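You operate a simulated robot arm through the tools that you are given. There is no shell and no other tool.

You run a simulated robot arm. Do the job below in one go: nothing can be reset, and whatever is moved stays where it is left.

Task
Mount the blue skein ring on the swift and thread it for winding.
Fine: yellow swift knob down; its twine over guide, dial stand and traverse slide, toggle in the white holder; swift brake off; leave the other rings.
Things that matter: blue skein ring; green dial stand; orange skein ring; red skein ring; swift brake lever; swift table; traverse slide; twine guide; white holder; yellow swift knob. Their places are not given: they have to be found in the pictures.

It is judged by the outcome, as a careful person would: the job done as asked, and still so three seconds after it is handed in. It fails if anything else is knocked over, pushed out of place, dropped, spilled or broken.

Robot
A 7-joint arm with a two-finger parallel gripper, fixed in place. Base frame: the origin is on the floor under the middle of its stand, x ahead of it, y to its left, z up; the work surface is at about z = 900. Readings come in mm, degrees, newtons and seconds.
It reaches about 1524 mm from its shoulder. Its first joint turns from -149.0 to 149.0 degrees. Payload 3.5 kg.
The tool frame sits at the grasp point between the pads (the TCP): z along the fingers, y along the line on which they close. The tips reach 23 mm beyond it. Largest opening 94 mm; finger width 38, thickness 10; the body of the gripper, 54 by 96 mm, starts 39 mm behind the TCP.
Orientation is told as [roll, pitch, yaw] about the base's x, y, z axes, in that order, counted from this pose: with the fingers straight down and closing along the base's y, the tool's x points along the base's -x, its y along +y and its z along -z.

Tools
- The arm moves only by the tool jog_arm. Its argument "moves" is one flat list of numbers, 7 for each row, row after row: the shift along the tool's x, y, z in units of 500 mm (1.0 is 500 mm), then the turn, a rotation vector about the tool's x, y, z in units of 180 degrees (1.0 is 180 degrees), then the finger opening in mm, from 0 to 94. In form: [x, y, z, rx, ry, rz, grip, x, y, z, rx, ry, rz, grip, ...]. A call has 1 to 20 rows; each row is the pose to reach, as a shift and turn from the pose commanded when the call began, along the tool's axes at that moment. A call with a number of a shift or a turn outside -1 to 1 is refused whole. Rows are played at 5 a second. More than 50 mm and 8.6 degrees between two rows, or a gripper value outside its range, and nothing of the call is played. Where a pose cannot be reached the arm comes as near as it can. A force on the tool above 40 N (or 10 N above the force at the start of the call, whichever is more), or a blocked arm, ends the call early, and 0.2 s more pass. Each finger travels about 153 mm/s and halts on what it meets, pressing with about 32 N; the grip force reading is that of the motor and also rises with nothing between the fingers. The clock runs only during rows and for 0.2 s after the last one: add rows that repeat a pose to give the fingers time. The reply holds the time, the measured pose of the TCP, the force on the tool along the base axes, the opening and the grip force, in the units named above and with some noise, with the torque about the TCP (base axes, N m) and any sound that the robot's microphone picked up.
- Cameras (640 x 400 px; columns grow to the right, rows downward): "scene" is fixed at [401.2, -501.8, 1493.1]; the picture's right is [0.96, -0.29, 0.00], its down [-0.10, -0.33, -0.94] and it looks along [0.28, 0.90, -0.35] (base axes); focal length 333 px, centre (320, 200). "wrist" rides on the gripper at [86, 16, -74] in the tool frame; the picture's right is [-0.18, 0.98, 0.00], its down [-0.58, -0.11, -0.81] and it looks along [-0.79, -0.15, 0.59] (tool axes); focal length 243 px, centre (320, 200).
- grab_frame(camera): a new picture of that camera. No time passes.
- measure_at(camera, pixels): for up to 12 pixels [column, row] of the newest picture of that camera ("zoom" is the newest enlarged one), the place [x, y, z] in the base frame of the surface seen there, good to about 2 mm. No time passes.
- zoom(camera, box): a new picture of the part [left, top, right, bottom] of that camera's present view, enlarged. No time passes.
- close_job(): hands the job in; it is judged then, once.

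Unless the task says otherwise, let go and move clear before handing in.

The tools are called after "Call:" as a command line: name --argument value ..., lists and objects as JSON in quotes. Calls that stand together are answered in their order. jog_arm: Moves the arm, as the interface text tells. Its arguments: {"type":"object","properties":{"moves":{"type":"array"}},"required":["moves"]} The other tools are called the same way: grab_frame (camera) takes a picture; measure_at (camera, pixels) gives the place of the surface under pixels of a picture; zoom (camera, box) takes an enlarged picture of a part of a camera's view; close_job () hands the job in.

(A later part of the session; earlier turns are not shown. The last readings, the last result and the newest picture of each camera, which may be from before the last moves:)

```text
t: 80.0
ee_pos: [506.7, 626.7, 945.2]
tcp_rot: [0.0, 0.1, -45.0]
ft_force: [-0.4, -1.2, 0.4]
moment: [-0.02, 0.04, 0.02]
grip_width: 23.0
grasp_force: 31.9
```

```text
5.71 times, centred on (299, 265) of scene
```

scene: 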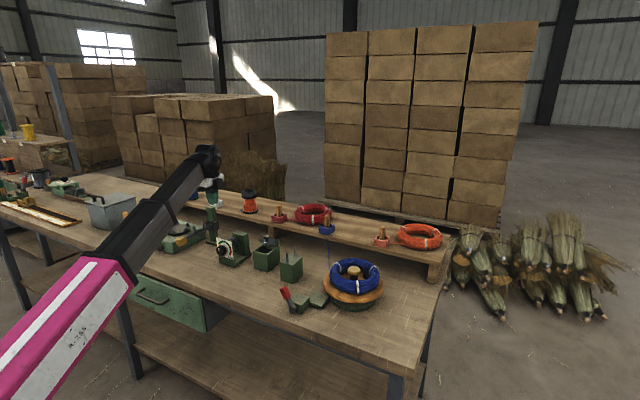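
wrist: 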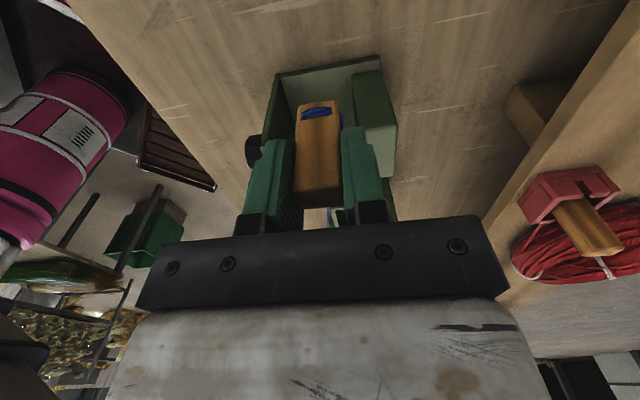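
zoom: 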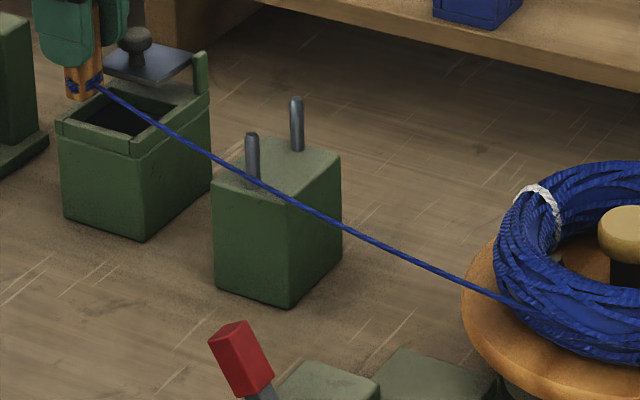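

The twine slid straight through the near pin's position, so only passing the toggle itself through a station seems to thread it, as happened at the discs. I'll go back to the swift side of the guide and carry the toggle between the pins instead.

Call:
jog_arm --moves '[0, 0, -0.05, 0, 0, 0, 5, 0, 0, -0.1, 0, 0, 0, 5, 0, 0, -0.15, 0, 0, 0, 5, 0, 0, -0.2, 0, 0, 0, 5, -0.05, -0.001, -0.22, 0, 0, 0, 5, -0.1, -0.002, -0.22, 0, 0, 0, 5, -0.16, -0.003, -0.22, 0, 0, 0, 5, -0.22, -0.004, -0.22, 0, 0, 0, 5, -0.28, -0.005, -0.22, 0, 0, 0, 5, -0.34, -0.006, -0.22, 0, 0, 0, 5, -0.4, -0.007, -0.22, 0, 0, 0, 5, -0.44, -0.007, -0.22, 0, 0, 0, 5, -0.44, -0.007, -0.16, 0, 0, 0, 5, -0.44, -0.007, -0.1, 0, 0, 0, 5, -0.44, -0.007, -0.05, 0, 0, 0, 5, -0.44, -0.007, -0.004, 0, 0, 0, 5, -0.44, -0.007, -0.004, 0, 0, 0, 5]'

Call:
zoom --camera "scene" --box '[254, 220, 364, 300]'

Call:
grab_frame --camera "wrist"

```text
t: 83.6
ee_pos: [657.7, 466.5, 944.4]
tcp_rot: [0.0, 0.1, -45.0]
ft_force: [-0.4, -0.9, -0.9]
moment: [0.02, -0.02, 0.02]
grip_width: 23.1
grasp_force: 32.2
```

```text
5.00 times, centred on (309, 260) of scene
```

zoom: 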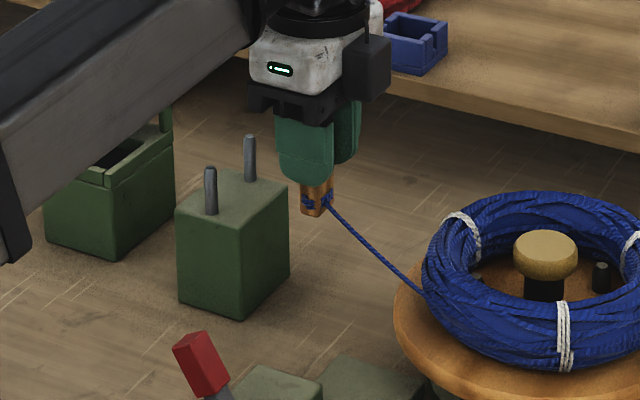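

```text
taken
```

wrist: 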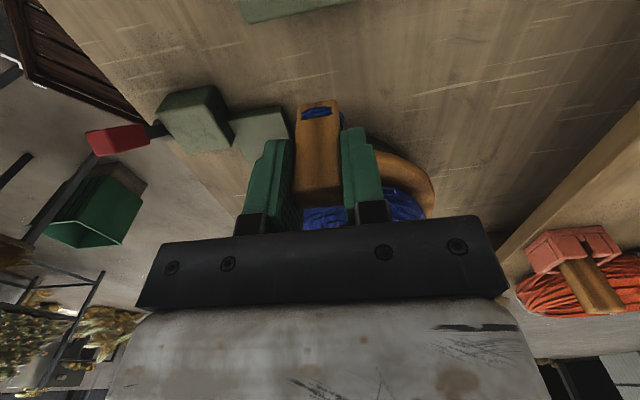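

The toggle is on the swift side of the guide at about v=795. I'll measure its bottom and the pin tops so it can pass between the pins cleanly.

Call:
measure_at --camera "zoom" --pixels '[[308, 210], [318, 214], [312, 195], [325, 200], [210, 170], [250, 138], [211, 205], [252, 175], [302, 200], [330, 205], [300, 185], [320, 180]]'

```text
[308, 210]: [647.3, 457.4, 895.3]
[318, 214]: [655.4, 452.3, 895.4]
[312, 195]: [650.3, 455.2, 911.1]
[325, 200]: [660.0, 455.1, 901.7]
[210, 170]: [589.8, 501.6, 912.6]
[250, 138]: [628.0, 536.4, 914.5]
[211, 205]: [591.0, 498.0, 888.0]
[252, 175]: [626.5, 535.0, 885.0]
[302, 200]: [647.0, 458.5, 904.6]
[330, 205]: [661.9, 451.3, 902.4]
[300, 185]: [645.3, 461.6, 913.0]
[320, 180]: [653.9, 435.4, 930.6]
```

The pins leave a gap from about v=779 to 822 (centre 800.5), with tops at 915 mm. I'll centre the toggle, raise it slightly so the fingertips clear the pin tops, and pass it through between the pins.

Call:
jog_arm --moves '[0, 0.013, -0.008, 0, 0, 0, 5, 0.03, 0.013, -0.008, 0, 0, 0, 5, 0.06, 0.013, -0.008, 0, 0, 0, 5, 0.09, 0.013, -0.008, 0, 0, 0, 5, 0.12, 0.013, -0.008, 0, 0, 0, 5, 0.15, 0.013, -0.008, 0, 0, 0, 5, 0.18, 0.013, -0.008, 0, 0, 0, 5, 0.21, 0.013, -0.008, 0, 0, 0, 5, 0.24, 0.013, -0.008, 0, 0, 0, 5, 0.262, 0.013, -0.008, 0, 0, 0, 5]'

Call:
zoom --camera "scene" --box '[278, 244, 308, 268]'

Call:
zoom --camera "scene" --box '[254, 230, 344, 300]'

```text
t: 85.8
ee_pos: [570.0, 564.1, 951.2]
tcp_rot: [0.0, 0.1, -45.1]
ft_force: [-0.1, 0.0, -0.1]
moment: [-0.02, -0.02, 0.0]
grip_width: 22.9
grasp_force: 32.0
```

```text
16.00 times, centred on (293, 256) of scene
```

zoom: 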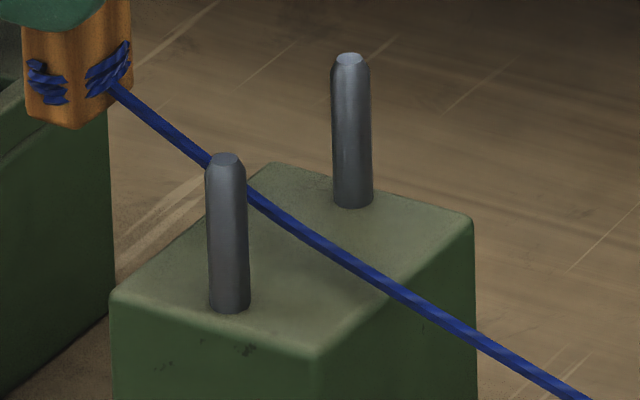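

```text
5.71 times, centred on (299, 265) of scene
```

zoom: 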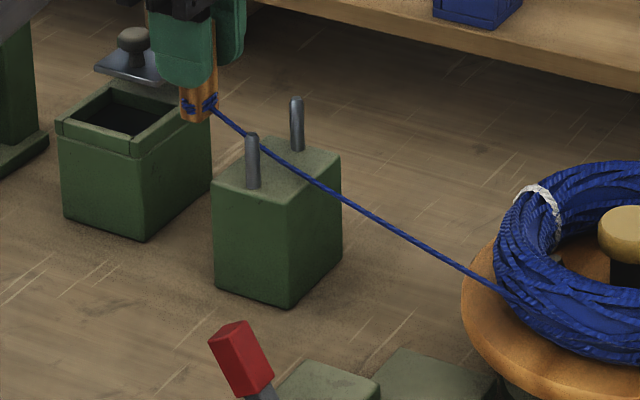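

The toggle went through between the pins, and the twine now runs between them. I'll advance again along the line and see whether it stays this time.

Call:
jog_arm --moves '[0.01, 0, 0.008, 0, 0, 0, 5, 0.03, 0, 0.01, 0, 0, 0, 5, 0.06, 0, 0.01, 0, 0, 0, 5, 0.09, 0, 0.01, 0, 0, 0, 5, 0.12, 0, 0.01, 0, 0, 0, 5, 0.15, 0, 0.01, 0, 0, 0, 5, 0.18, 0, 0.01, 0, 0, 0, 5]'

Call:
zoom --camera "scene" --box '[278, 244, 308, 268]'

Call:
zoom --camera "scene" --box '[254, 230, 344, 300]'

```text
t: 87.4
ee_pos: [507.2, 629.1, 945.9]
tcp_rot: [0.1, 0.0, -45.1]
ft_force: [-0.2, -7.6, 2.3]
moment: [-0.18, -0.07, -0.22]
grip_width: 22.9
grasp_force: 31.8
```

```text
16.00 times, centred on (293, 256) of scene
```

zoom: 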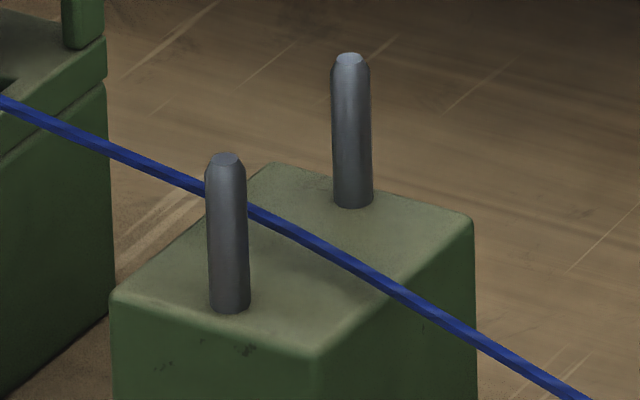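

```text
5.71 times, centred on (299, 265) of scene
```

zoom: 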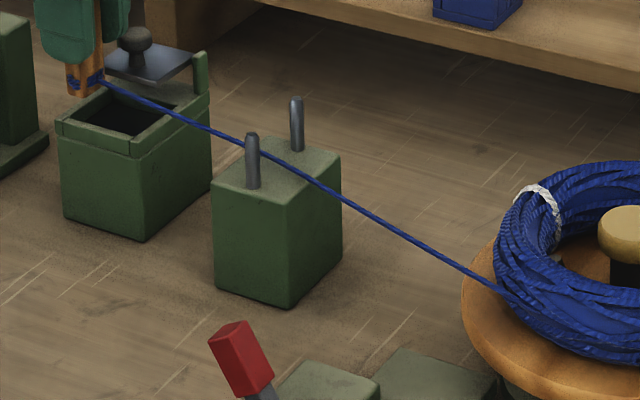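

The guide now holds the twine: it bends at the gap. But there's −7.6 N on the tool, so a finger is touching the lid box's knob; I'll shift away and up at once.

Call:
jog_arm --moves '[0, -0.006, -0.004, 0, 0, 0, 5, 0, -0.012, -0.02, 0, 0, 0, 5, 0, -0.012, -0.044, 0, 0, 0, 5]'

Call:
zoom --camera "scene" --box '[234, 215, 334, 290]'

Call:
measure_at --camera "zoom" --pixels '[[205, 95], [215, 125], [190, 130], [225, 118], [255, 105], [245, 130], [260, 130], [160, 165], [225, 190], [215, 105]]'

```text
t: 88.2
ee_pos: [502.0, 625.7, 968.4]
tcp_rot: [0.0, 0.2, -45.0]
ft_force: [0.0, -0.6, -0.6]
moment: [-0.02, 0.01, -0.02]
grip_width: 22.9
grasp_force: 32.2
```

```text
5.33 times, centred on (284, 252) of scene
```

zoom: 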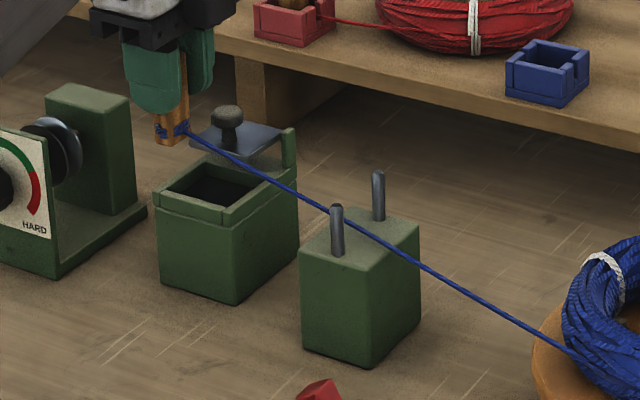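

```text
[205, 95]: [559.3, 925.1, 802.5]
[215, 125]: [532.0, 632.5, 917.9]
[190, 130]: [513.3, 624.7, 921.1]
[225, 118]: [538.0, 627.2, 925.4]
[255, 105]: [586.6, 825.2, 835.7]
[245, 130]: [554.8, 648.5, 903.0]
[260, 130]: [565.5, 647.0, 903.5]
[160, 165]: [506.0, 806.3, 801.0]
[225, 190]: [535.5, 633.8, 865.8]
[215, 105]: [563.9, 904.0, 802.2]
```

The force is gone and the lid, knob and box read the same positions as before. I'll check that the twine is still held at the guide.

Call:
zoom --camera "scene" --box '[278, 244, 308, 268]'

Call:
zoom --camera "scene" --box '[245, 230, 305, 286]'

Call:
measure_at --camera "zoom" --pixels '[[165, 155], [262, 190], [350, 130], [225, 90], [262, 45], [342, 70], [170, 270], [270, 295], [400, 235], [515, 195], [360, 240], [300, 100]]'

```text
16.00 times, centred on (293, 256) of scene
```

zoom: 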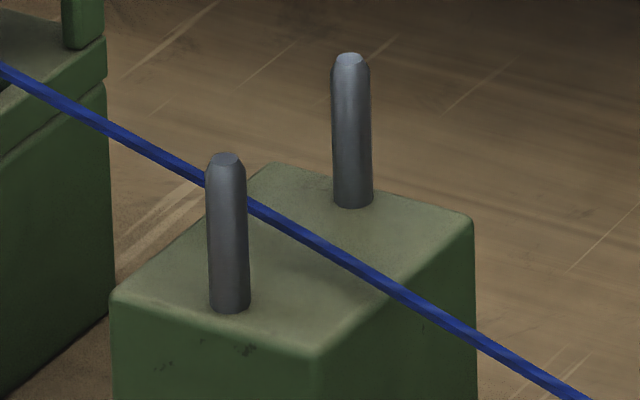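

```text
7.14 times, centred on (275, 258) of scene
```

zoom: 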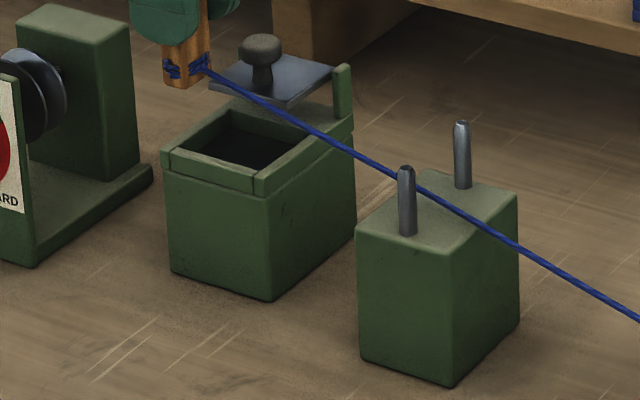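

```text
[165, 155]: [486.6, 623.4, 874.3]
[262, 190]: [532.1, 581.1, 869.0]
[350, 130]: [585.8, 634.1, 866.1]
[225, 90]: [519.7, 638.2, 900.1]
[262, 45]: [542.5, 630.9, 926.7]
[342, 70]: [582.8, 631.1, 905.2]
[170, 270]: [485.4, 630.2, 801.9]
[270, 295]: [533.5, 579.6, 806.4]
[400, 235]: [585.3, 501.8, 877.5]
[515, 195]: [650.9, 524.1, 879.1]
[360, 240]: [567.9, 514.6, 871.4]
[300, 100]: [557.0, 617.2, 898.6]
```

The twine sits in the middle of the guide, and the lid box looks exactly as it did before. I'll continue over the dial stand at v≈800.

Call:
jog_arm --moves '[0.03, 0, -0.006, 0, 0, 0, 5, 0.06, 0, -0.006, 0, 0, 0, 5, 0.095, 0.003, -0.008, 0, 0, 0, 5, 0.13, 0.005, -0.008, 0, 0, 0, 5, 0.165, 0.005, -0.008, 0, 0, 0, 5, 0.2, 0.005, -0.008, 0, 0, 0, 5, 0.235, 0.005, -0.008, 0, 0, 0, 5, 0.27, 0.005, -0.008, 0, 0, 0, 5, 0.305, 0.005, -0.008, 0, 0, 0, 5, 0.34, 0.005, -0.008, 0, 0, 0, 5, 0.37, 0.005, -0.008, 0, 0, 0, 5]'

Call:
zoom --camera "scene" --box '[204, 205, 344, 300]'

Call:
zoom --camera "scene" --box '[214, 215, 264, 265]'

Call:
zoom --camera "scene" --box '[278, 244, 308, 268]'

```text
t: 90.6
ee_pos: [373.2, 758.0, 971.9]
tcp_rot: [0.1, 0.1, -45.0]
ft_force: [0.1, 0.3, -0.4]
moment: [-0.01, 0.04, -0.01]
grip_width: 22.8
grasp_force: 32.0
```

```text
4.21 times, centred on (274, 252) of scene
```

zoom: 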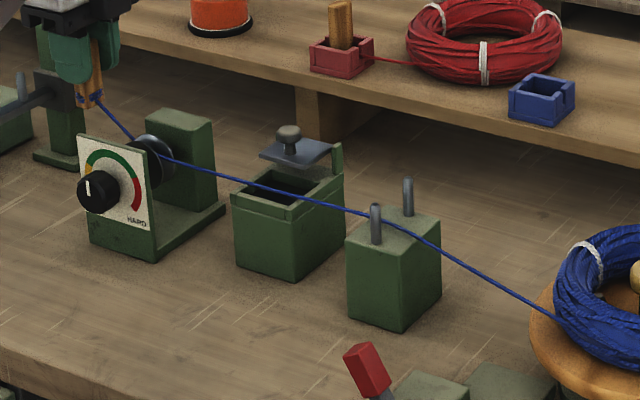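

```text
8.00 times, centred on (239, 240) of scene
```

zoom: 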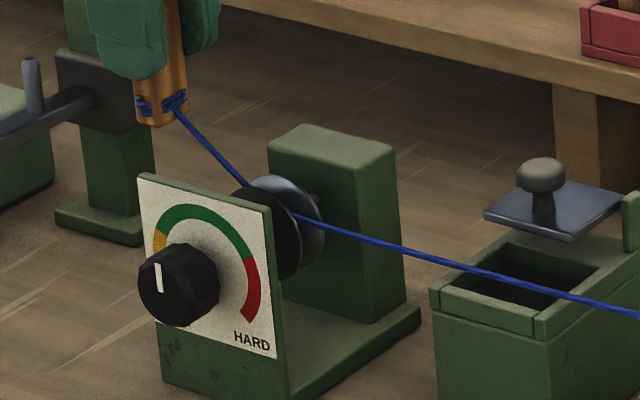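

```text
16.00 times, centred on (293, 256) of scene
```

zoom: 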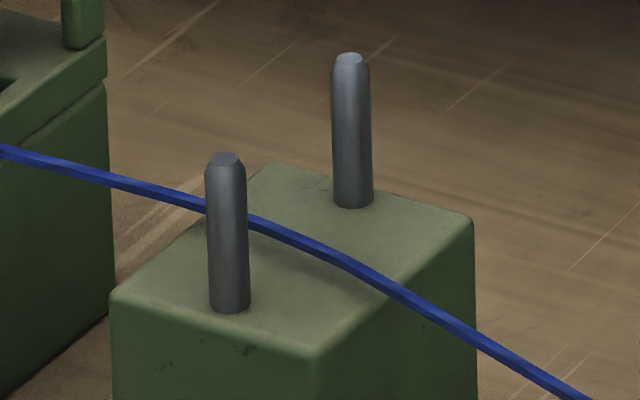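

Both the guide and the dial-stand groove now hold the twine, and the dial hasn't moved. Next is the traverse slide, so I'll measure its pins and bar again from here.

Call:
zoom --camera "scene" --box '[170, 205, 240, 255]'

Call:
measure_at --camera "zoom" --pixels '[[230, 170], [232, 215], [315, 130], [318, 170], [270, 200], [130, 270], [110, 255], [395, 160], [370, 130], [385, 200], [60, 200], [200, 240]]'

Call:
grab_frame --camera "wrist"

```text
8.00 times, centred on (205, 230) of scene
```

zoom: 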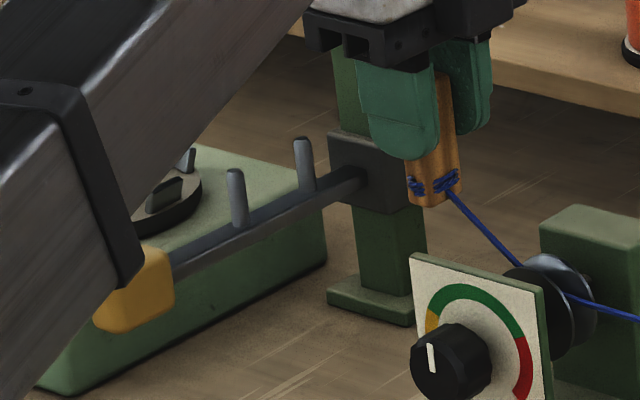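

```text
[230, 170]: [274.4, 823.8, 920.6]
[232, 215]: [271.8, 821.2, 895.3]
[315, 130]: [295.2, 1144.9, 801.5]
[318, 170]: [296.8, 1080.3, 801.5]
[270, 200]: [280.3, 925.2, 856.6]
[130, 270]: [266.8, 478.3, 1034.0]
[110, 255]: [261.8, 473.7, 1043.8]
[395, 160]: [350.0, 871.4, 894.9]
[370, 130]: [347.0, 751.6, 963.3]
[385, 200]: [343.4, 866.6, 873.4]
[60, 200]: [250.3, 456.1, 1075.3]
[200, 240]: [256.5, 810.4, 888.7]
```

```text
taken
```

wrist: 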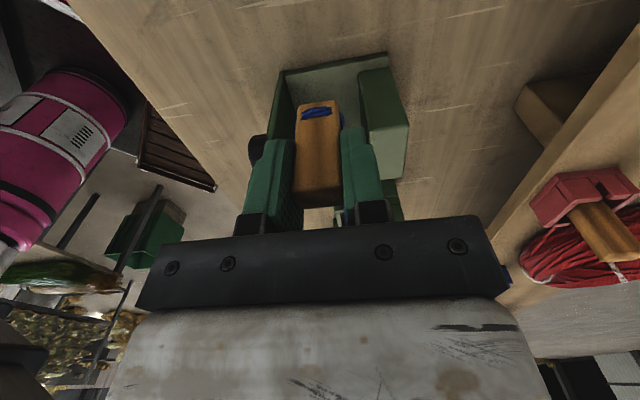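

The slide pins are at v≈778 and 823 (centre 801), tops at about 920 mm and the bar at about 890 mm. I'll lower to pass the toggle between them, fingertips just over the pin tops.

Call:
jog_arm --moves '[0.02, 0.003, 0.02, 0, 0, 0, 5, 0.05, 0.003, 0.043, 0, 0, 0, 5, 0.08, 0.003, 0.043, 0, 0, 0, 5, 0.11, 0.003, 0.043, 0, 0, 0, 5, 0.14, 0.003, 0.043, 0, 0, 0, 5, 0.17, 0.003, 0.043, 0, 0, 0, 5, 0.2, 0.003, 0.043, 0, 0, 0, 5, 0.23, 0.003, 0.043, 0, 0, 0, 5, 0.26, 0.003, 0.043, 0, 0, 0, 5, 0.29, 0.003, 0.043, 0, 0, 0, 5, 0.32, 0.003, 0.043, 0, 0, 0, 5, 0.336, 0.003, 0.043, 0, 0, 0, 5]'

Call:
zoom --camera "scene" --box '[150, 190, 350, 300]'

Call:
zoom --camera "scene" --box '[170, 195, 240, 255]'

Call:
grab_frame --camera "wrist"

```text
t: 93.2
ee_pos: [254.7, 878.5, 950.6]
tcp_rot: [0.0, 0.1, -45.1]
ft_force: [-0.9, 0.3, -0.2]
moment: [-0.03, -0.03, -0.01]
grip_width: 23.0
grasp_force: 32.3
```

```text
3.20 times, centred on (250, 245) of scene
```

zoom: 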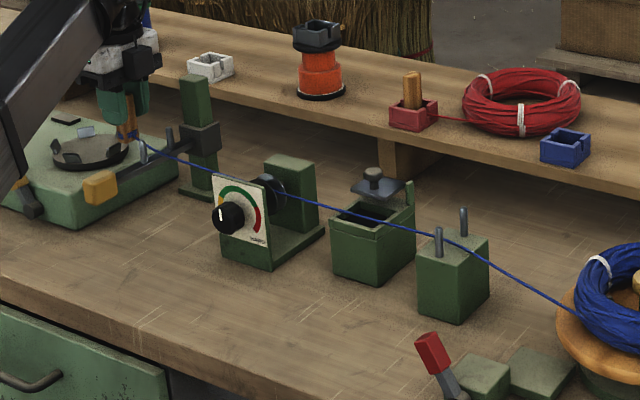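

```text
6.67 times, centred on (205, 225) of scene
```

zoom: 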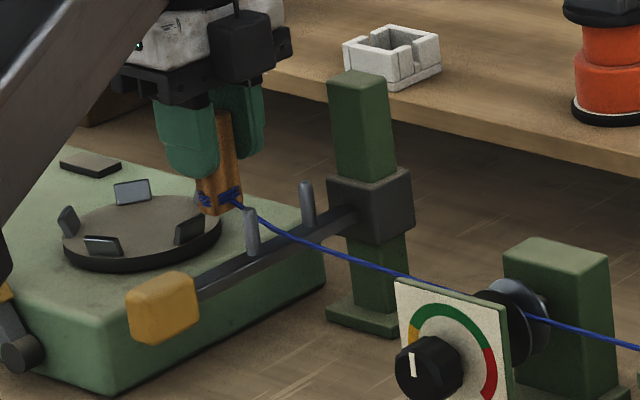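

```text
taken
```

wrist: 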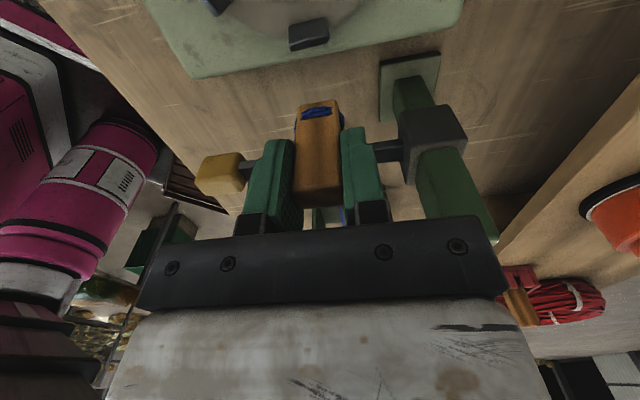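

The toggle went through the slide's gap, and the twine lies between its two pins. I'll nudge sideways toward the shelf at this height to confirm that the slide holds it.

Call:
jog_arm --moves '[0.01, 0.025, 0, 0, 0, 0, 5, 0.02, 0.05, 0, 0, 0, 0, 5, 0.03, 0.08, 0, 0, 0, 0, 5]'

Call:
zoom --camera "scene" --box '[180, 205, 220, 240]'

Call:
zoom --camera "scene" --box '[170, 195, 240, 255]'

```text
t: 94.0
ee_pos: [273.2, 914.8, 949.2]
tcp_rot: [-0.1, 0.1, -44.9]
ft_force: [0.4, -0.6, -0.3]
moment: [-0.01, -0.02, -0.03]
grip_width: 22.7
grasp_force: 32.3
```

```text
11.43 times, centred on (200, 222) of scene
```

zoom: 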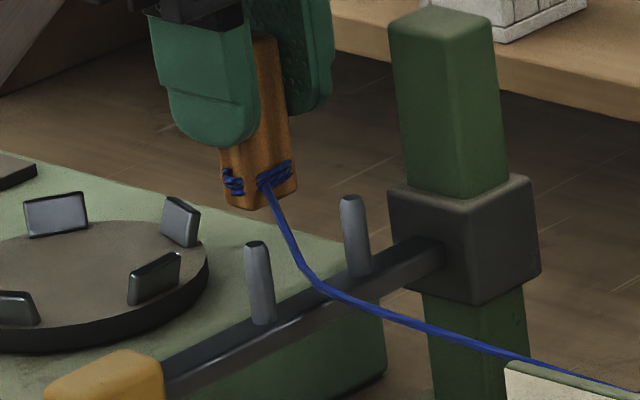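

```text
6.67 times, centred on (205, 225) of scene
```

zoom: 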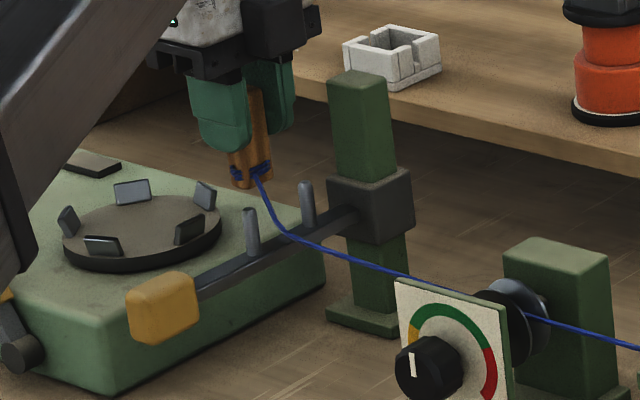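

The slide holds the twine too: it bends in the gap between the pins. To place the toggle exactly, I'll compare matching points of the empty blue holder and the white holder.

Call:
zoom --camera "scene" --box '[312, 215, 344, 239]'

Call:
measure_at --camera "zoom" --pixels '[[200, 160], [330, 215], [405, 150], [285, 100], [260, 185], [370, 185], [240, 130], [350, 120], [300, 195], [390, 215], [330, 260], [220, 240]]'

Call:
zoom --camera "scene" --box '[200, 194, 232, 218]'

Call:
measure_at --camera "zoom" --pixels '[[230, 160], [330, 195], [420, 150], [310, 120], [270, 185], [360, 185], [250, 150], [370, 130], [325, 240], [400, 190], [330, 150], [280, 140]]'

```text
16.00 times, centred on (328, 227) of scene
```

zoom: 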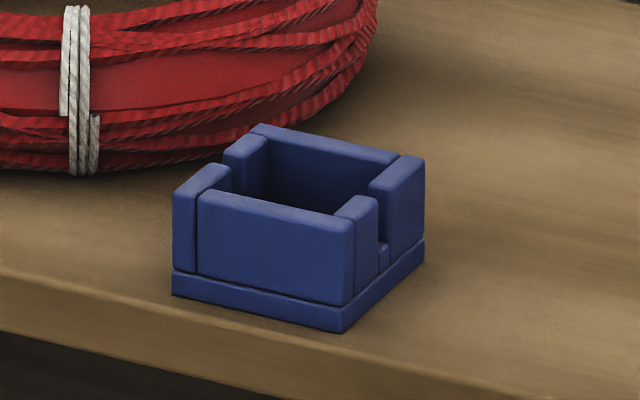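

```text
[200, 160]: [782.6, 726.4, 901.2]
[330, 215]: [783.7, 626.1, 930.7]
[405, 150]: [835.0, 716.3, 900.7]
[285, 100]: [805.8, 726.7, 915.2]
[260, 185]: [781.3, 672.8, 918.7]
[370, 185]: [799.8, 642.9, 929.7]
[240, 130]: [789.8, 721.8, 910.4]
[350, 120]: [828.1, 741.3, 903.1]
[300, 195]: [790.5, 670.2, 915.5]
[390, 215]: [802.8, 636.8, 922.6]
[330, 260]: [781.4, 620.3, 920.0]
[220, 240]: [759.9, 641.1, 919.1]
```

```text
16.00 times, centred on (216, 206) of scene
```

zoom: 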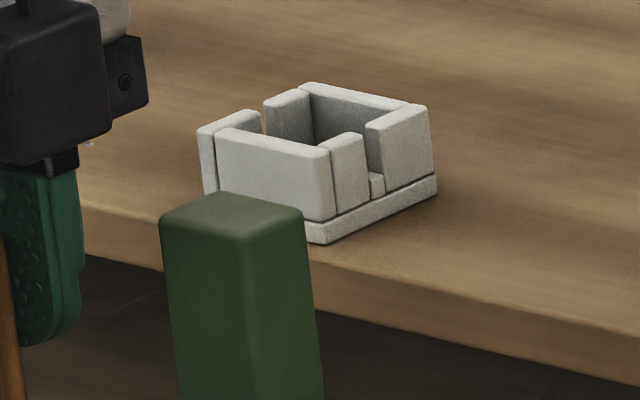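

```text
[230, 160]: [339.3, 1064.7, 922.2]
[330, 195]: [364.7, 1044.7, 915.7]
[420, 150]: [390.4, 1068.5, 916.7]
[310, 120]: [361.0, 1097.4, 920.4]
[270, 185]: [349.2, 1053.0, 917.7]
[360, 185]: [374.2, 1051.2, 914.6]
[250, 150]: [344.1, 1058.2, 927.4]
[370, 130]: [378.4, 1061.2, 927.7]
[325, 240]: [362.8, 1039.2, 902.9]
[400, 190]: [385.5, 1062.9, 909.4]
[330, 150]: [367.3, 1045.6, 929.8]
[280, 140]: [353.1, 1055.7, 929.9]
```

The blue holder's centre matches where the toggle stood (u≈92, v≈1015). Matching faces put the white holder's centre near u≈−504, v≈1015.7; I'll verify with a few more points.

Call:
measure_at --camera "zoom" --pixels '[[203, 150], [208, 140], [235, 120], [250, 115], [290, 100], [300, 130], [275, 115], [390, 115], [425, 115], [350, 140], [208, 180], [430, 190]]'

Call:
zoom --camera "scene" --box '[312, 215, 344, 239]'

Call:
measure_at --camera "zoom" --pixels '[[178, 200], [185, 185], [210, 172], [225, 168], [255, 140], [270, 165], [240, 150], [380, 165], [418, 165], [340, 205], [178, 250], [420, 250]]'

```text
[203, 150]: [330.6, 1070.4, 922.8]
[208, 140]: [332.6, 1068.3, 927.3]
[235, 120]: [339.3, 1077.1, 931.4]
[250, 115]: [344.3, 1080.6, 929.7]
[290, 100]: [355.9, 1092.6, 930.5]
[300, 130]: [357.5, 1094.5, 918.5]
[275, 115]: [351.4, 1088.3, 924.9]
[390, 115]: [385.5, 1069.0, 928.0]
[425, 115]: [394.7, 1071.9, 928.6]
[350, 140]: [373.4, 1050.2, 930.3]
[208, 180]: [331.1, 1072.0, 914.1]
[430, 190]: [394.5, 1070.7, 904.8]
```

```text
16.00 times, centred on (328, 227) of scene
```

zoom: 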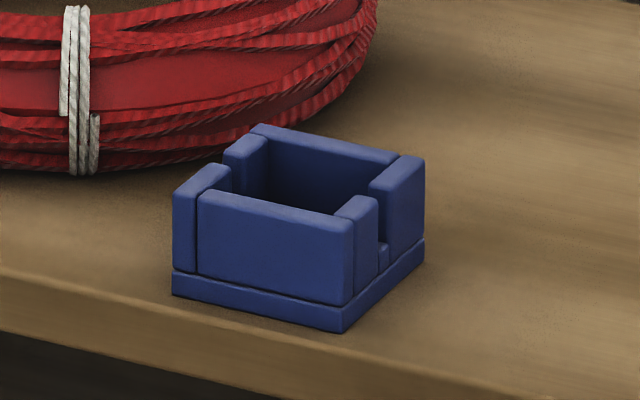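

```text
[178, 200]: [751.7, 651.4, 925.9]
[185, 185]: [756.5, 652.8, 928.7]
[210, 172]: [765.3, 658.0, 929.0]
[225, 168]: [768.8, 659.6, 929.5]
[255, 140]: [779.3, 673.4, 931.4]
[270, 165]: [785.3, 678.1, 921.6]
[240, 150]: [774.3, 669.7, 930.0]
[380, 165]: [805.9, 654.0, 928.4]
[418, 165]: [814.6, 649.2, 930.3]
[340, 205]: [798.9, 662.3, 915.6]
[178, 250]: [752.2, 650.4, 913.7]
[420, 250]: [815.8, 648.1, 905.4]
```

Averaging matching points, the drop position is u≈−502.4, v≈1016, i.e. about (363,1074). Before going there I'll check for tall neighbours such as the blue can on the shelf.

Call:
grab_frame --camera "scene"

Call:
zoom --camera "scene" --box '[150, 165, 270, 240]'

Call:
measure_at --camera "zoom" --pixels '[[200, 60], [215, 110], [240, 110], [185, 130], [180, 80], [440, 60], [410, 130], [470, 130], [160, 120], [220, 80]]'

```text
taken
```

scene: 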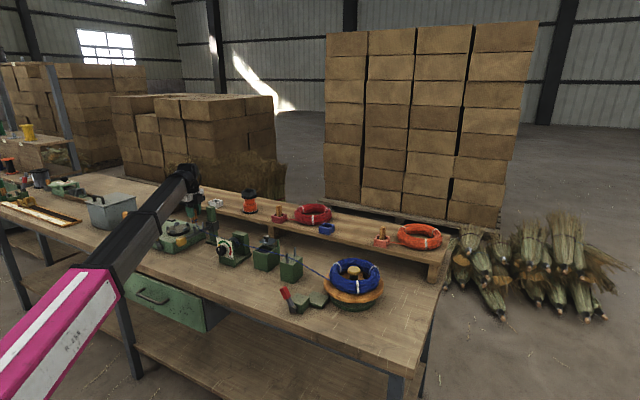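

```text
5.33 times, centred on (210, 202) of scene
```

zoom: 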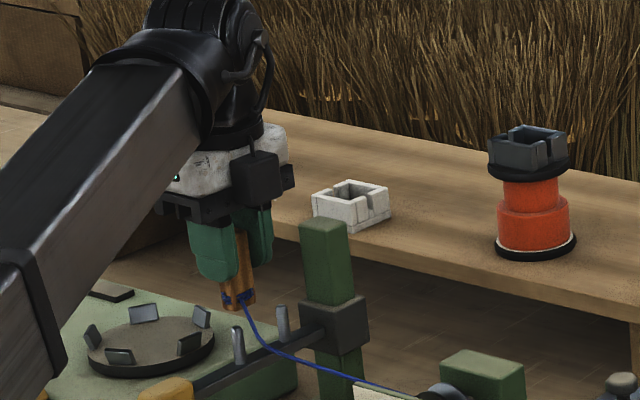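

```text
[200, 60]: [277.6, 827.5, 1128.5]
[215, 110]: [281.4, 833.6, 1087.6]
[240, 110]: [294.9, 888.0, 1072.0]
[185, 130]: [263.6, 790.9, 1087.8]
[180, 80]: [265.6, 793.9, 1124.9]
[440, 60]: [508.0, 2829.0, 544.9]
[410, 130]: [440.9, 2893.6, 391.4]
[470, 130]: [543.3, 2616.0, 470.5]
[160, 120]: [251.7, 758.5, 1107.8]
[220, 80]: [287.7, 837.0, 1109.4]
```

The blue and orange cans are well over 130 mm away from the holder. I'll raise the toggle above rim height and carry it over the white holder.

Call:
jog_arm --moves '[0, 0, -0.04, 0, 0, 0, 5, 0, 0, -0.08, 0, 0, 0, 5, 0, 0, -0.122, 0, 0, 0, 5, 0.012, 0.044, -0.122, 0, 0, 0, 5, 0.024, 0.088, -0.122, 0, 0, 0, 5, 0.036, 0.132, -0.122, 0, 0, 0, 5, 0.049, 0.176, -0.122, 0, 0, 0, 5, 0.061, 0.22, -0.122, 0, 0, 0, 5, 0.073, 0.264, -0.122, 0, 0, 0, 5, 0.085, 0.308, -0.122, 0, 0, 0, 5, 0.0974, 0.352, -0.122, 0, 0, 0, 5, 0.0974, 0.352, -0.122, 0, 0, 0, 5]'

Call:
zoom --camera "scene" --box '[180, 170, 260, 230]'

Call:
grab_frame --camera "wrist"

```text
t: 96.6
ee_pos: [362.2, 1076.2, 1011.1]
tcp_rot: [0.0, 0.0, -45.1]
ft_force: [-0.2, -0.2, -0.7]
moment: [0.0, -0.01, 0.02]
grip_width: 23.1
grasp_force: 31.9
```

```text
6.67 times, centred on (220, 200) of scene
```

zoom: 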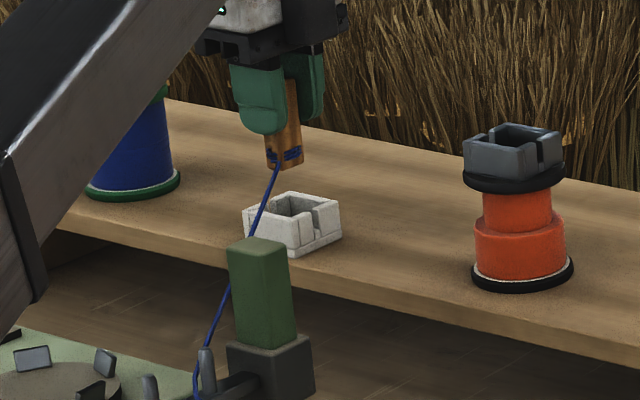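

```text
taken
```

wrist: 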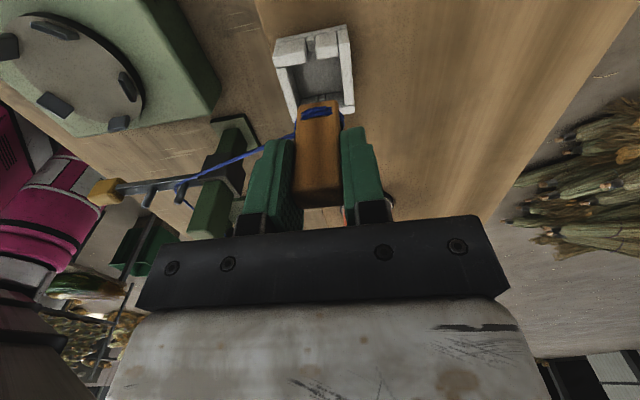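

The toggle hangs right above the white holder (313,70 in the wrist view). I'll measure the holder's walls from here and the toggle's foot to fine-tune.

Call:
zoom --camera "wrist" --box '[260, 10, 370, 130]'

Call:
measure_at --camera "zoom" --pixels '[[150, 120], [230, 100], [290, 95], [170, 230], [430, 200], [400, 70], [180, 320], [330, 310], [240, 330], [420, 330], [330, 340], [300, 200]]'

```text
3.33 times, centred on (315, 70) of wrist
```

zoom: 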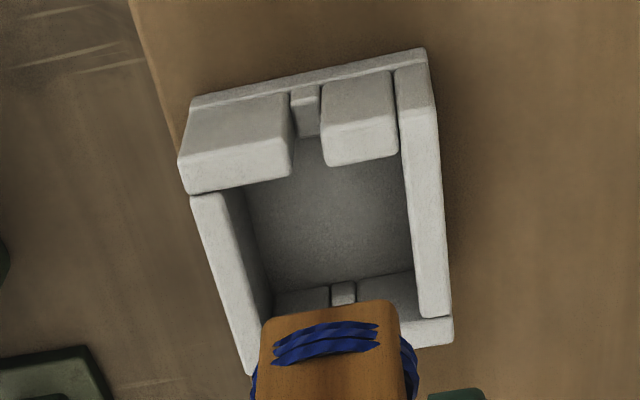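

```text
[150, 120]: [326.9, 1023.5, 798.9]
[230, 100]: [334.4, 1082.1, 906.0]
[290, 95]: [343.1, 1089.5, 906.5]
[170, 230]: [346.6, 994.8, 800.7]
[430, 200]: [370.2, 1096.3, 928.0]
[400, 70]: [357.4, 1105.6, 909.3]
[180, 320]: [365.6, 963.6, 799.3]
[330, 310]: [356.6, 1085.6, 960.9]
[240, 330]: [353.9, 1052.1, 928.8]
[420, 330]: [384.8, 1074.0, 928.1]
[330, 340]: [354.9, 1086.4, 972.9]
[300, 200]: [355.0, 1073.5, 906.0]
```

The holder's outer walls are at u≈−528.5 and −478.7 (centre −503.6), floor at 906 mm. The toggle's near face is at u≈−516, so I'll check the toggle's side edges too.

Call:
measure_at --camera "zoom" --pixels '[[270, 322], [392, 308], [268, 345], [395, 335], [275, 380], [395, 380], [215, 220], [225, 280], [440, 280], [425, 130], [205, 200], [245, 360]]'

Call:
zoom --camera "scene" --box '[205, 175, 237, 211]'

Call:
measure_at --camera "zoom" --pixels '[[285, 120], [300, 140], [330, 130], [310, 155], [290, 60], [325, 100], [280, 135], [335, 145]]'

```text
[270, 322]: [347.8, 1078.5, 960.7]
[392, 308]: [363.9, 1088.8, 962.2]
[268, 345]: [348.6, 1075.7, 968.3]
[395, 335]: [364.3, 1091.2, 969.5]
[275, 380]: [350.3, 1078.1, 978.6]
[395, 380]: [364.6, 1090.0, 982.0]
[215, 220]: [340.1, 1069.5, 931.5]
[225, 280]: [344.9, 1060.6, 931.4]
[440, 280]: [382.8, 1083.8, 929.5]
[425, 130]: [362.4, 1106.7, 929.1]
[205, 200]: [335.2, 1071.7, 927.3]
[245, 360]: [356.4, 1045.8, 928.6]
```

```text
11.11 times, centred on (221, 193) of scene
```

zoom: 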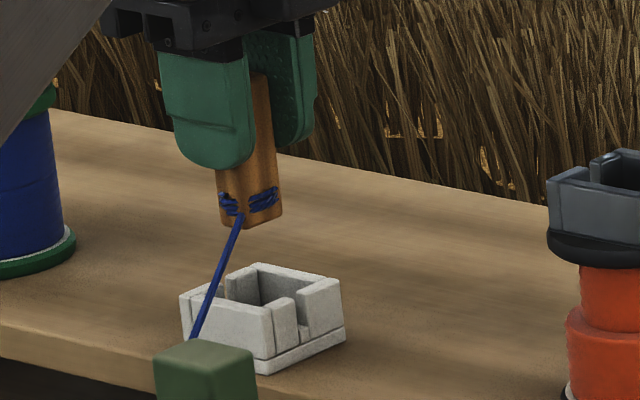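

```text
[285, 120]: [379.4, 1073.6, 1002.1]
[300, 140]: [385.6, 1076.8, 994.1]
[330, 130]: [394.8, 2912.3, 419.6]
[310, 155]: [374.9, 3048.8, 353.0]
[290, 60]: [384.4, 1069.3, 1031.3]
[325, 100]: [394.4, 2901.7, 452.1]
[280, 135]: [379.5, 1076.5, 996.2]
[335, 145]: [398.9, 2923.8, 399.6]
```

The toggle needs to shift about +3.5 mm in u and −3.2 mm in v to be centred. I'll correct that and lower it slowly into the white holder.

Call:
jog_arm --moves '[-0.007, -0.0065, 0, 0, 0, 0, 5, -0.007, -0.0065, 0.02, 0, 0, 0, 5, -0.007, -0.0065, 0.04, 0, 0, 0, 5, -0.007, -0.0065, 0.055, 0, 0, 0, 5, -0.007, -0.0065, 0.067, 0, 0, 0, 5, -0.007, -0.0065, 0.078, 0, 0, 0, 5, -0.007, -0.0065, 0.088, 0, 0, 0, 5, -0.007, -0.0065, 0.096, 0, 0, 0, 5, -0.007, -0.0065, 0.096, 0, 0, 0, 5]'

Call:
zoom --camera "scene" --box '[200, 180, 240, 225]'

Call:
grab_frame --camera "wrist"

```text
t: 98.6
ee_pos: [364.6, 1071.9, 964.1]
tcp_rot: [0.1, 0.1, -44.9]
ft_force: [-0.1, 0.0, -0.3]
moment: [0.0, 0.0, -0.03]
grip_width: 23.0
grasp_force: 31.7
```

```text
8.89 times, centred on (220, 202) of scene
```

zoom: 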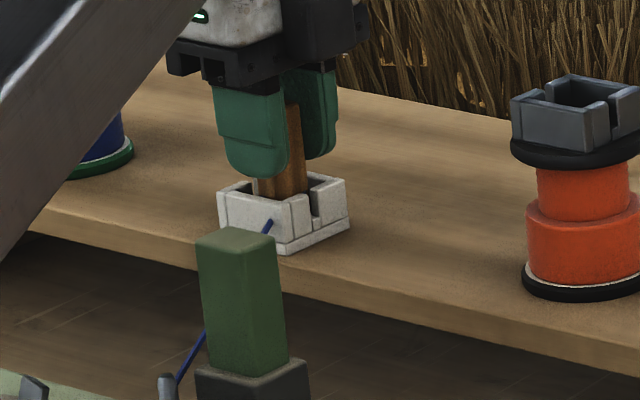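

```text
taken
```

wrist: 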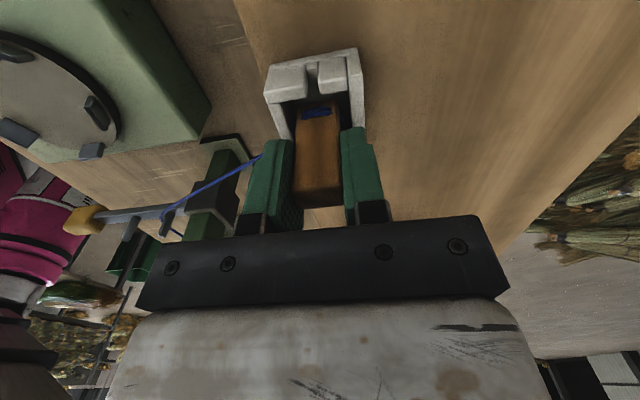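

The toggle is inside the white holder with no contact force yet. I'll ease down the last few millimetres until it touches the floor.

Call:
jog_arm --moves '[0, 0, 0.002, 0, 0, 0, 5, 0, 0, 0.004, 0, 0, 0, 5, 0, 0, 0.006, 0, 0, 0, 5, 0, 0, 0.008, 0, 0, 0, 5]'

Call:
zoom --camera "wrist" --box '[240, 30, 400, 240]'

```text
t: 99.6
ee_pos: [364.0, 1071.5, 960.3]
tcp_rot: [0.2, 0.1, -45.0]
ft_force: [0.1, 1.2, 2.9]
moment: [0.03, 0.02, 0.0]
grip_width: 23.3
grasp_force: 32.2
```

```text
1.90 times, centred on (320, 135) of wrist
```

zoom: 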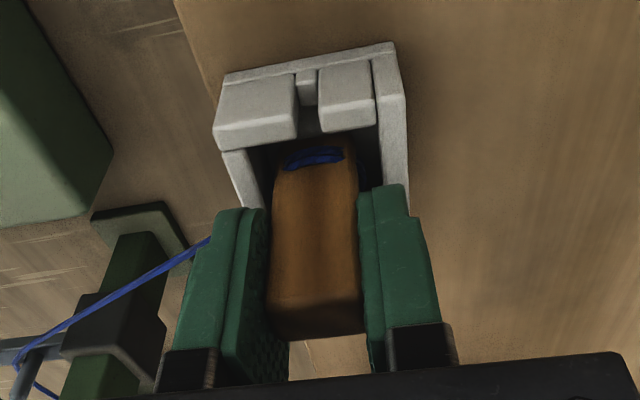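

There's +2.9 N upward, so the toggle is standing on the holder floor. I'll open the fingers gradually.

Call:
jog_arm --moves '[0, 0, 0, 0, 0, 0, 26, 0, 0, 0, 0, 0, 0, 32, 0, 0, 0, 0, 0, 0, 44, 0, 0, 0, 0, 0, 0, 56, 0, 0, 0, 0, 0, 0, 56]'

Call:
zoom --camera "wrist" --box '[240, 30, 400, 240]'

Call:
zoom --camera "scene" --box '[180, 180, 250, 240]'

```text
t: 100.8
ee_pos: [363.3, 1070.6, 960.5]
tcp_rot: [0.0, 0.1, -45.0]
ft_force: [0.2, -1.2, -0.4]
moment: [0.0, -0.02, 0.0]
grip_width: 55.9
grasp_force: 0.1
```

```text
1.90 times, centred on (320, 135) of wrist
```

zoom: 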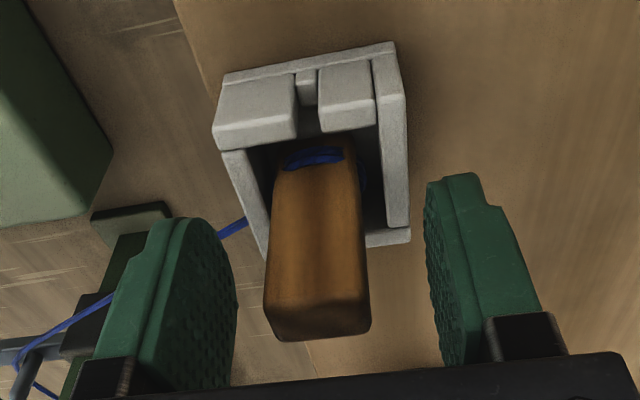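

```text
6.67 times, centred on (215, 210) of scene
```

zoom: 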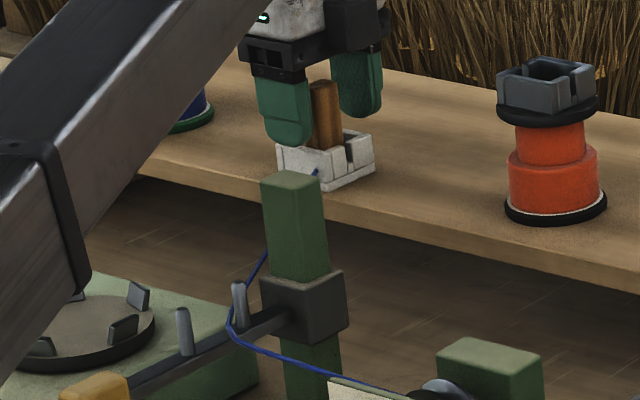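

The toggle stands upright in the white holder, free of the fingers. I'll lift straight up and check.

Call:
jog_arm --moves '[0, 0, -0.02, 0, 0, 0, 56, 0, 0, -0.05, 0, 0, 0, 56, 0, 0, -0.09, 0, 0, 0, 56, 0, 0, -0.14, 0, 0, 0, 56, 0, 0, -0.2, 0, 0, 0, 56, 0, 0, -0.26, 0, 0, 0, 56, 0, 0, -0.34, 0, 0, 0, 56, 0, 0, -0.42, 0, 0, 0, 56]'

Call:
zoom --camera "scene" --box '[180, 180, 250, 240]'

Call:
grab_frame --camera "wrist"

Call:
zoom --camera "scene" --box '[160, 190, 400, 320]'

```text
t: 102.6
ee_pos: [365.5, 1070.6, 1169.9]
tcp_rot: [0.1, 0.0, -44.9]
ft_force: [0.0, -0.5, 0.4]
moment: [0.01, 0.02, -0.01]
grip_width: 56.1
grasp_force: 0.0
```

```text
6.67 times, centred on (215, 210) of scene
```

zoom: 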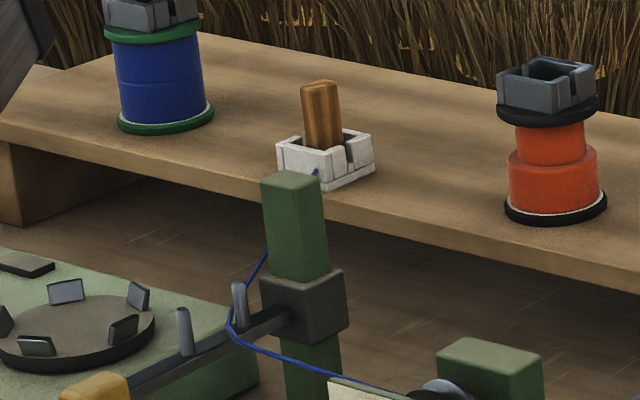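

```text
taken
```

wrist: 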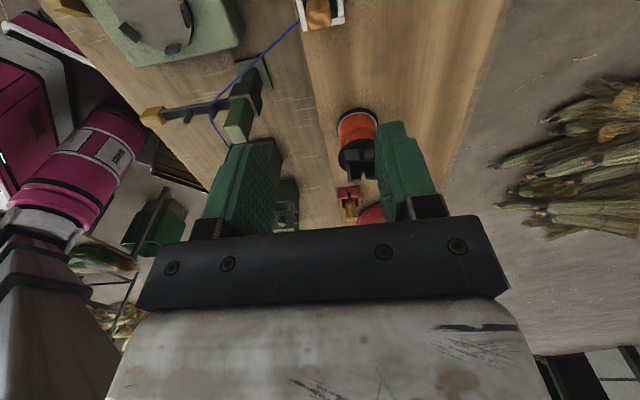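

```text
2.67 times, centred on (280, 255) of scene
```

zoom: 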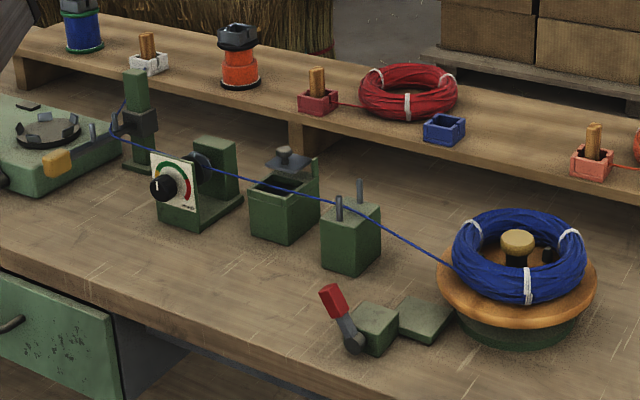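

The whole line is threaded: swift, guide, discs, slide, white holder. I'll zoom in on each station for a final check.

Call:
zoom --camera "scene" --box '[278, 244, 308, 268]'

Call:
zoom --camera "scene" --box '[185, 215, 265, 265]'

Call:
zoom --camera "scene" --box '[270, 245, 400, 320]'

Call:
measure_at --camera "zoom" --pixels '[[412, 160], [400, 165], [60, 275], [90, 320], [100, 370], [430, 120], [340, 180], [530, 200], [435, 280], [470, 210]]'

```text
16.00 times, centred on (293, 256) of scene
```

zoom: 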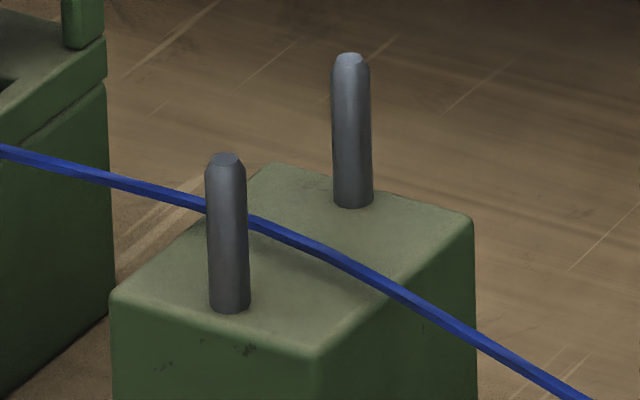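

```text
8.00 times, centred on (225, 240) of scene
```

zoom: 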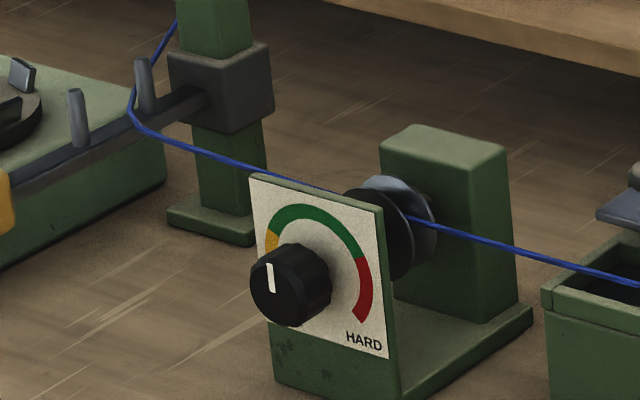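

```text
4.92 times, centred on (335, 282) of scene
```

zoom: 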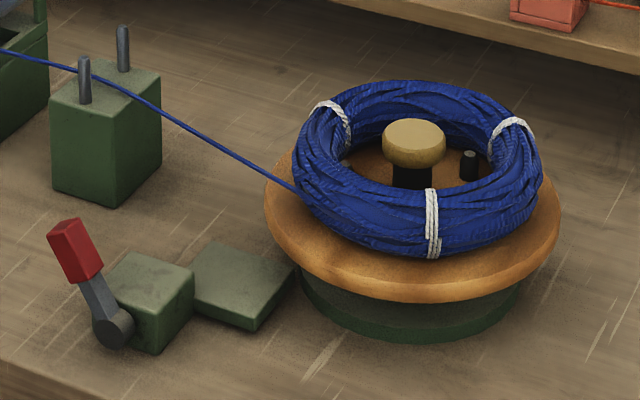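

```text
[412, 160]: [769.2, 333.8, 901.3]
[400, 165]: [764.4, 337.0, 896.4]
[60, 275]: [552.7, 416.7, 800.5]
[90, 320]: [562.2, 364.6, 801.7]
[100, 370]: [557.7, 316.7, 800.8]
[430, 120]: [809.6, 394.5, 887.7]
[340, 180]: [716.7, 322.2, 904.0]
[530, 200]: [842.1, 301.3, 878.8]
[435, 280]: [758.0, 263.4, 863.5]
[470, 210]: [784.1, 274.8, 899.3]
```

All stations look right: knob down at about 908 mm, brake lever over, dial untouched, other rings in place. I'll draw the arm up and back a bit, wait about 3 s, and check nothing drifts.

Call:
jog_arm --moves '[0, -0.04, -0.03, 0, 0, 0, 56, 0, -0.08, -0.06, 0, 0, 0, 56, 0, -0.1, -0.08, 0, 0, 0, 56, 0, -0.1, -0.08, 0, 0, 0, 56, 0, -0.1, -0.08, 0, 0, 0, 56, 0, -0.1, -0.08, 0, 0, 0, 56, 0, -0.1, -0.08, 0, 0, 0, 56, 0, -0.1, -0.08, 0, 0, 0, 56, 0, -0.1, -0.08, 0, 0, 0, 56, 0, -0.1, -0.08, 0, 0, 0, 56, 0, -0.1, -0.08, 0, 0, 0, 56, 0, -0.1, -0.08, 0, 0, 0, 56, 0, -0.1, -0.08, 0, 0, 0, 56, 0, -0.1, -0.08, 0, 0, 0, 56, 0, -0.1, -0.08, 0, 0, 0, 56, 0, -0.1, -0.08, 0, 0, 0, 56, 0, -0.1, -0.08, 0, 0, 0, 56, 0, -0.1, -0.08, 0, 0, 0, 56]'

Call:
zoom --camera "scene" --box '[160, 180, 450, 320]'

Call:
zoom --camera "scene" --box '[180, 180, 250, 240]'

```text
t: 106.4
ee_pos: [329.0, 1034.3, 1210.6]
tcp_rot: [-0.1, 0.0, -45.0]
ft_force: [-0.3, -0.4, 0.5]
moment: [-0.01, -0.03, 0.03]
grip_width: 55.7
grasp_force: 0.1
```

```text
2.21 times, centred on (305, 250) of scene
```

zoom: 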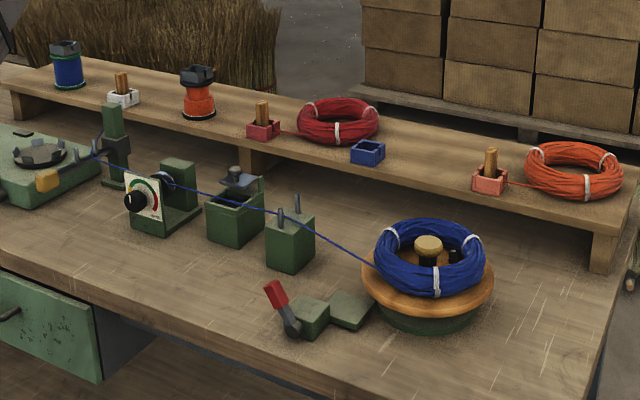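

```text
6.67 times, centred on (215, 210) of scene
```

zoom: 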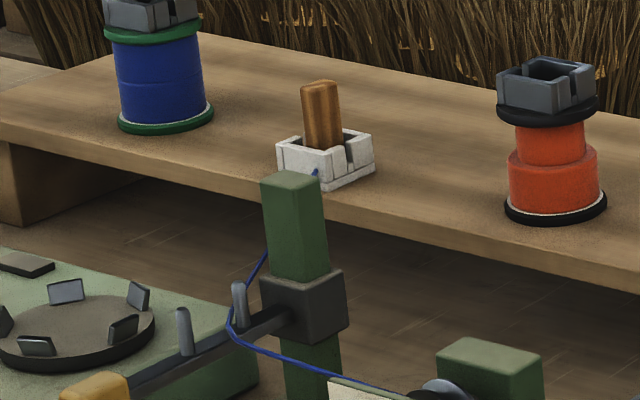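

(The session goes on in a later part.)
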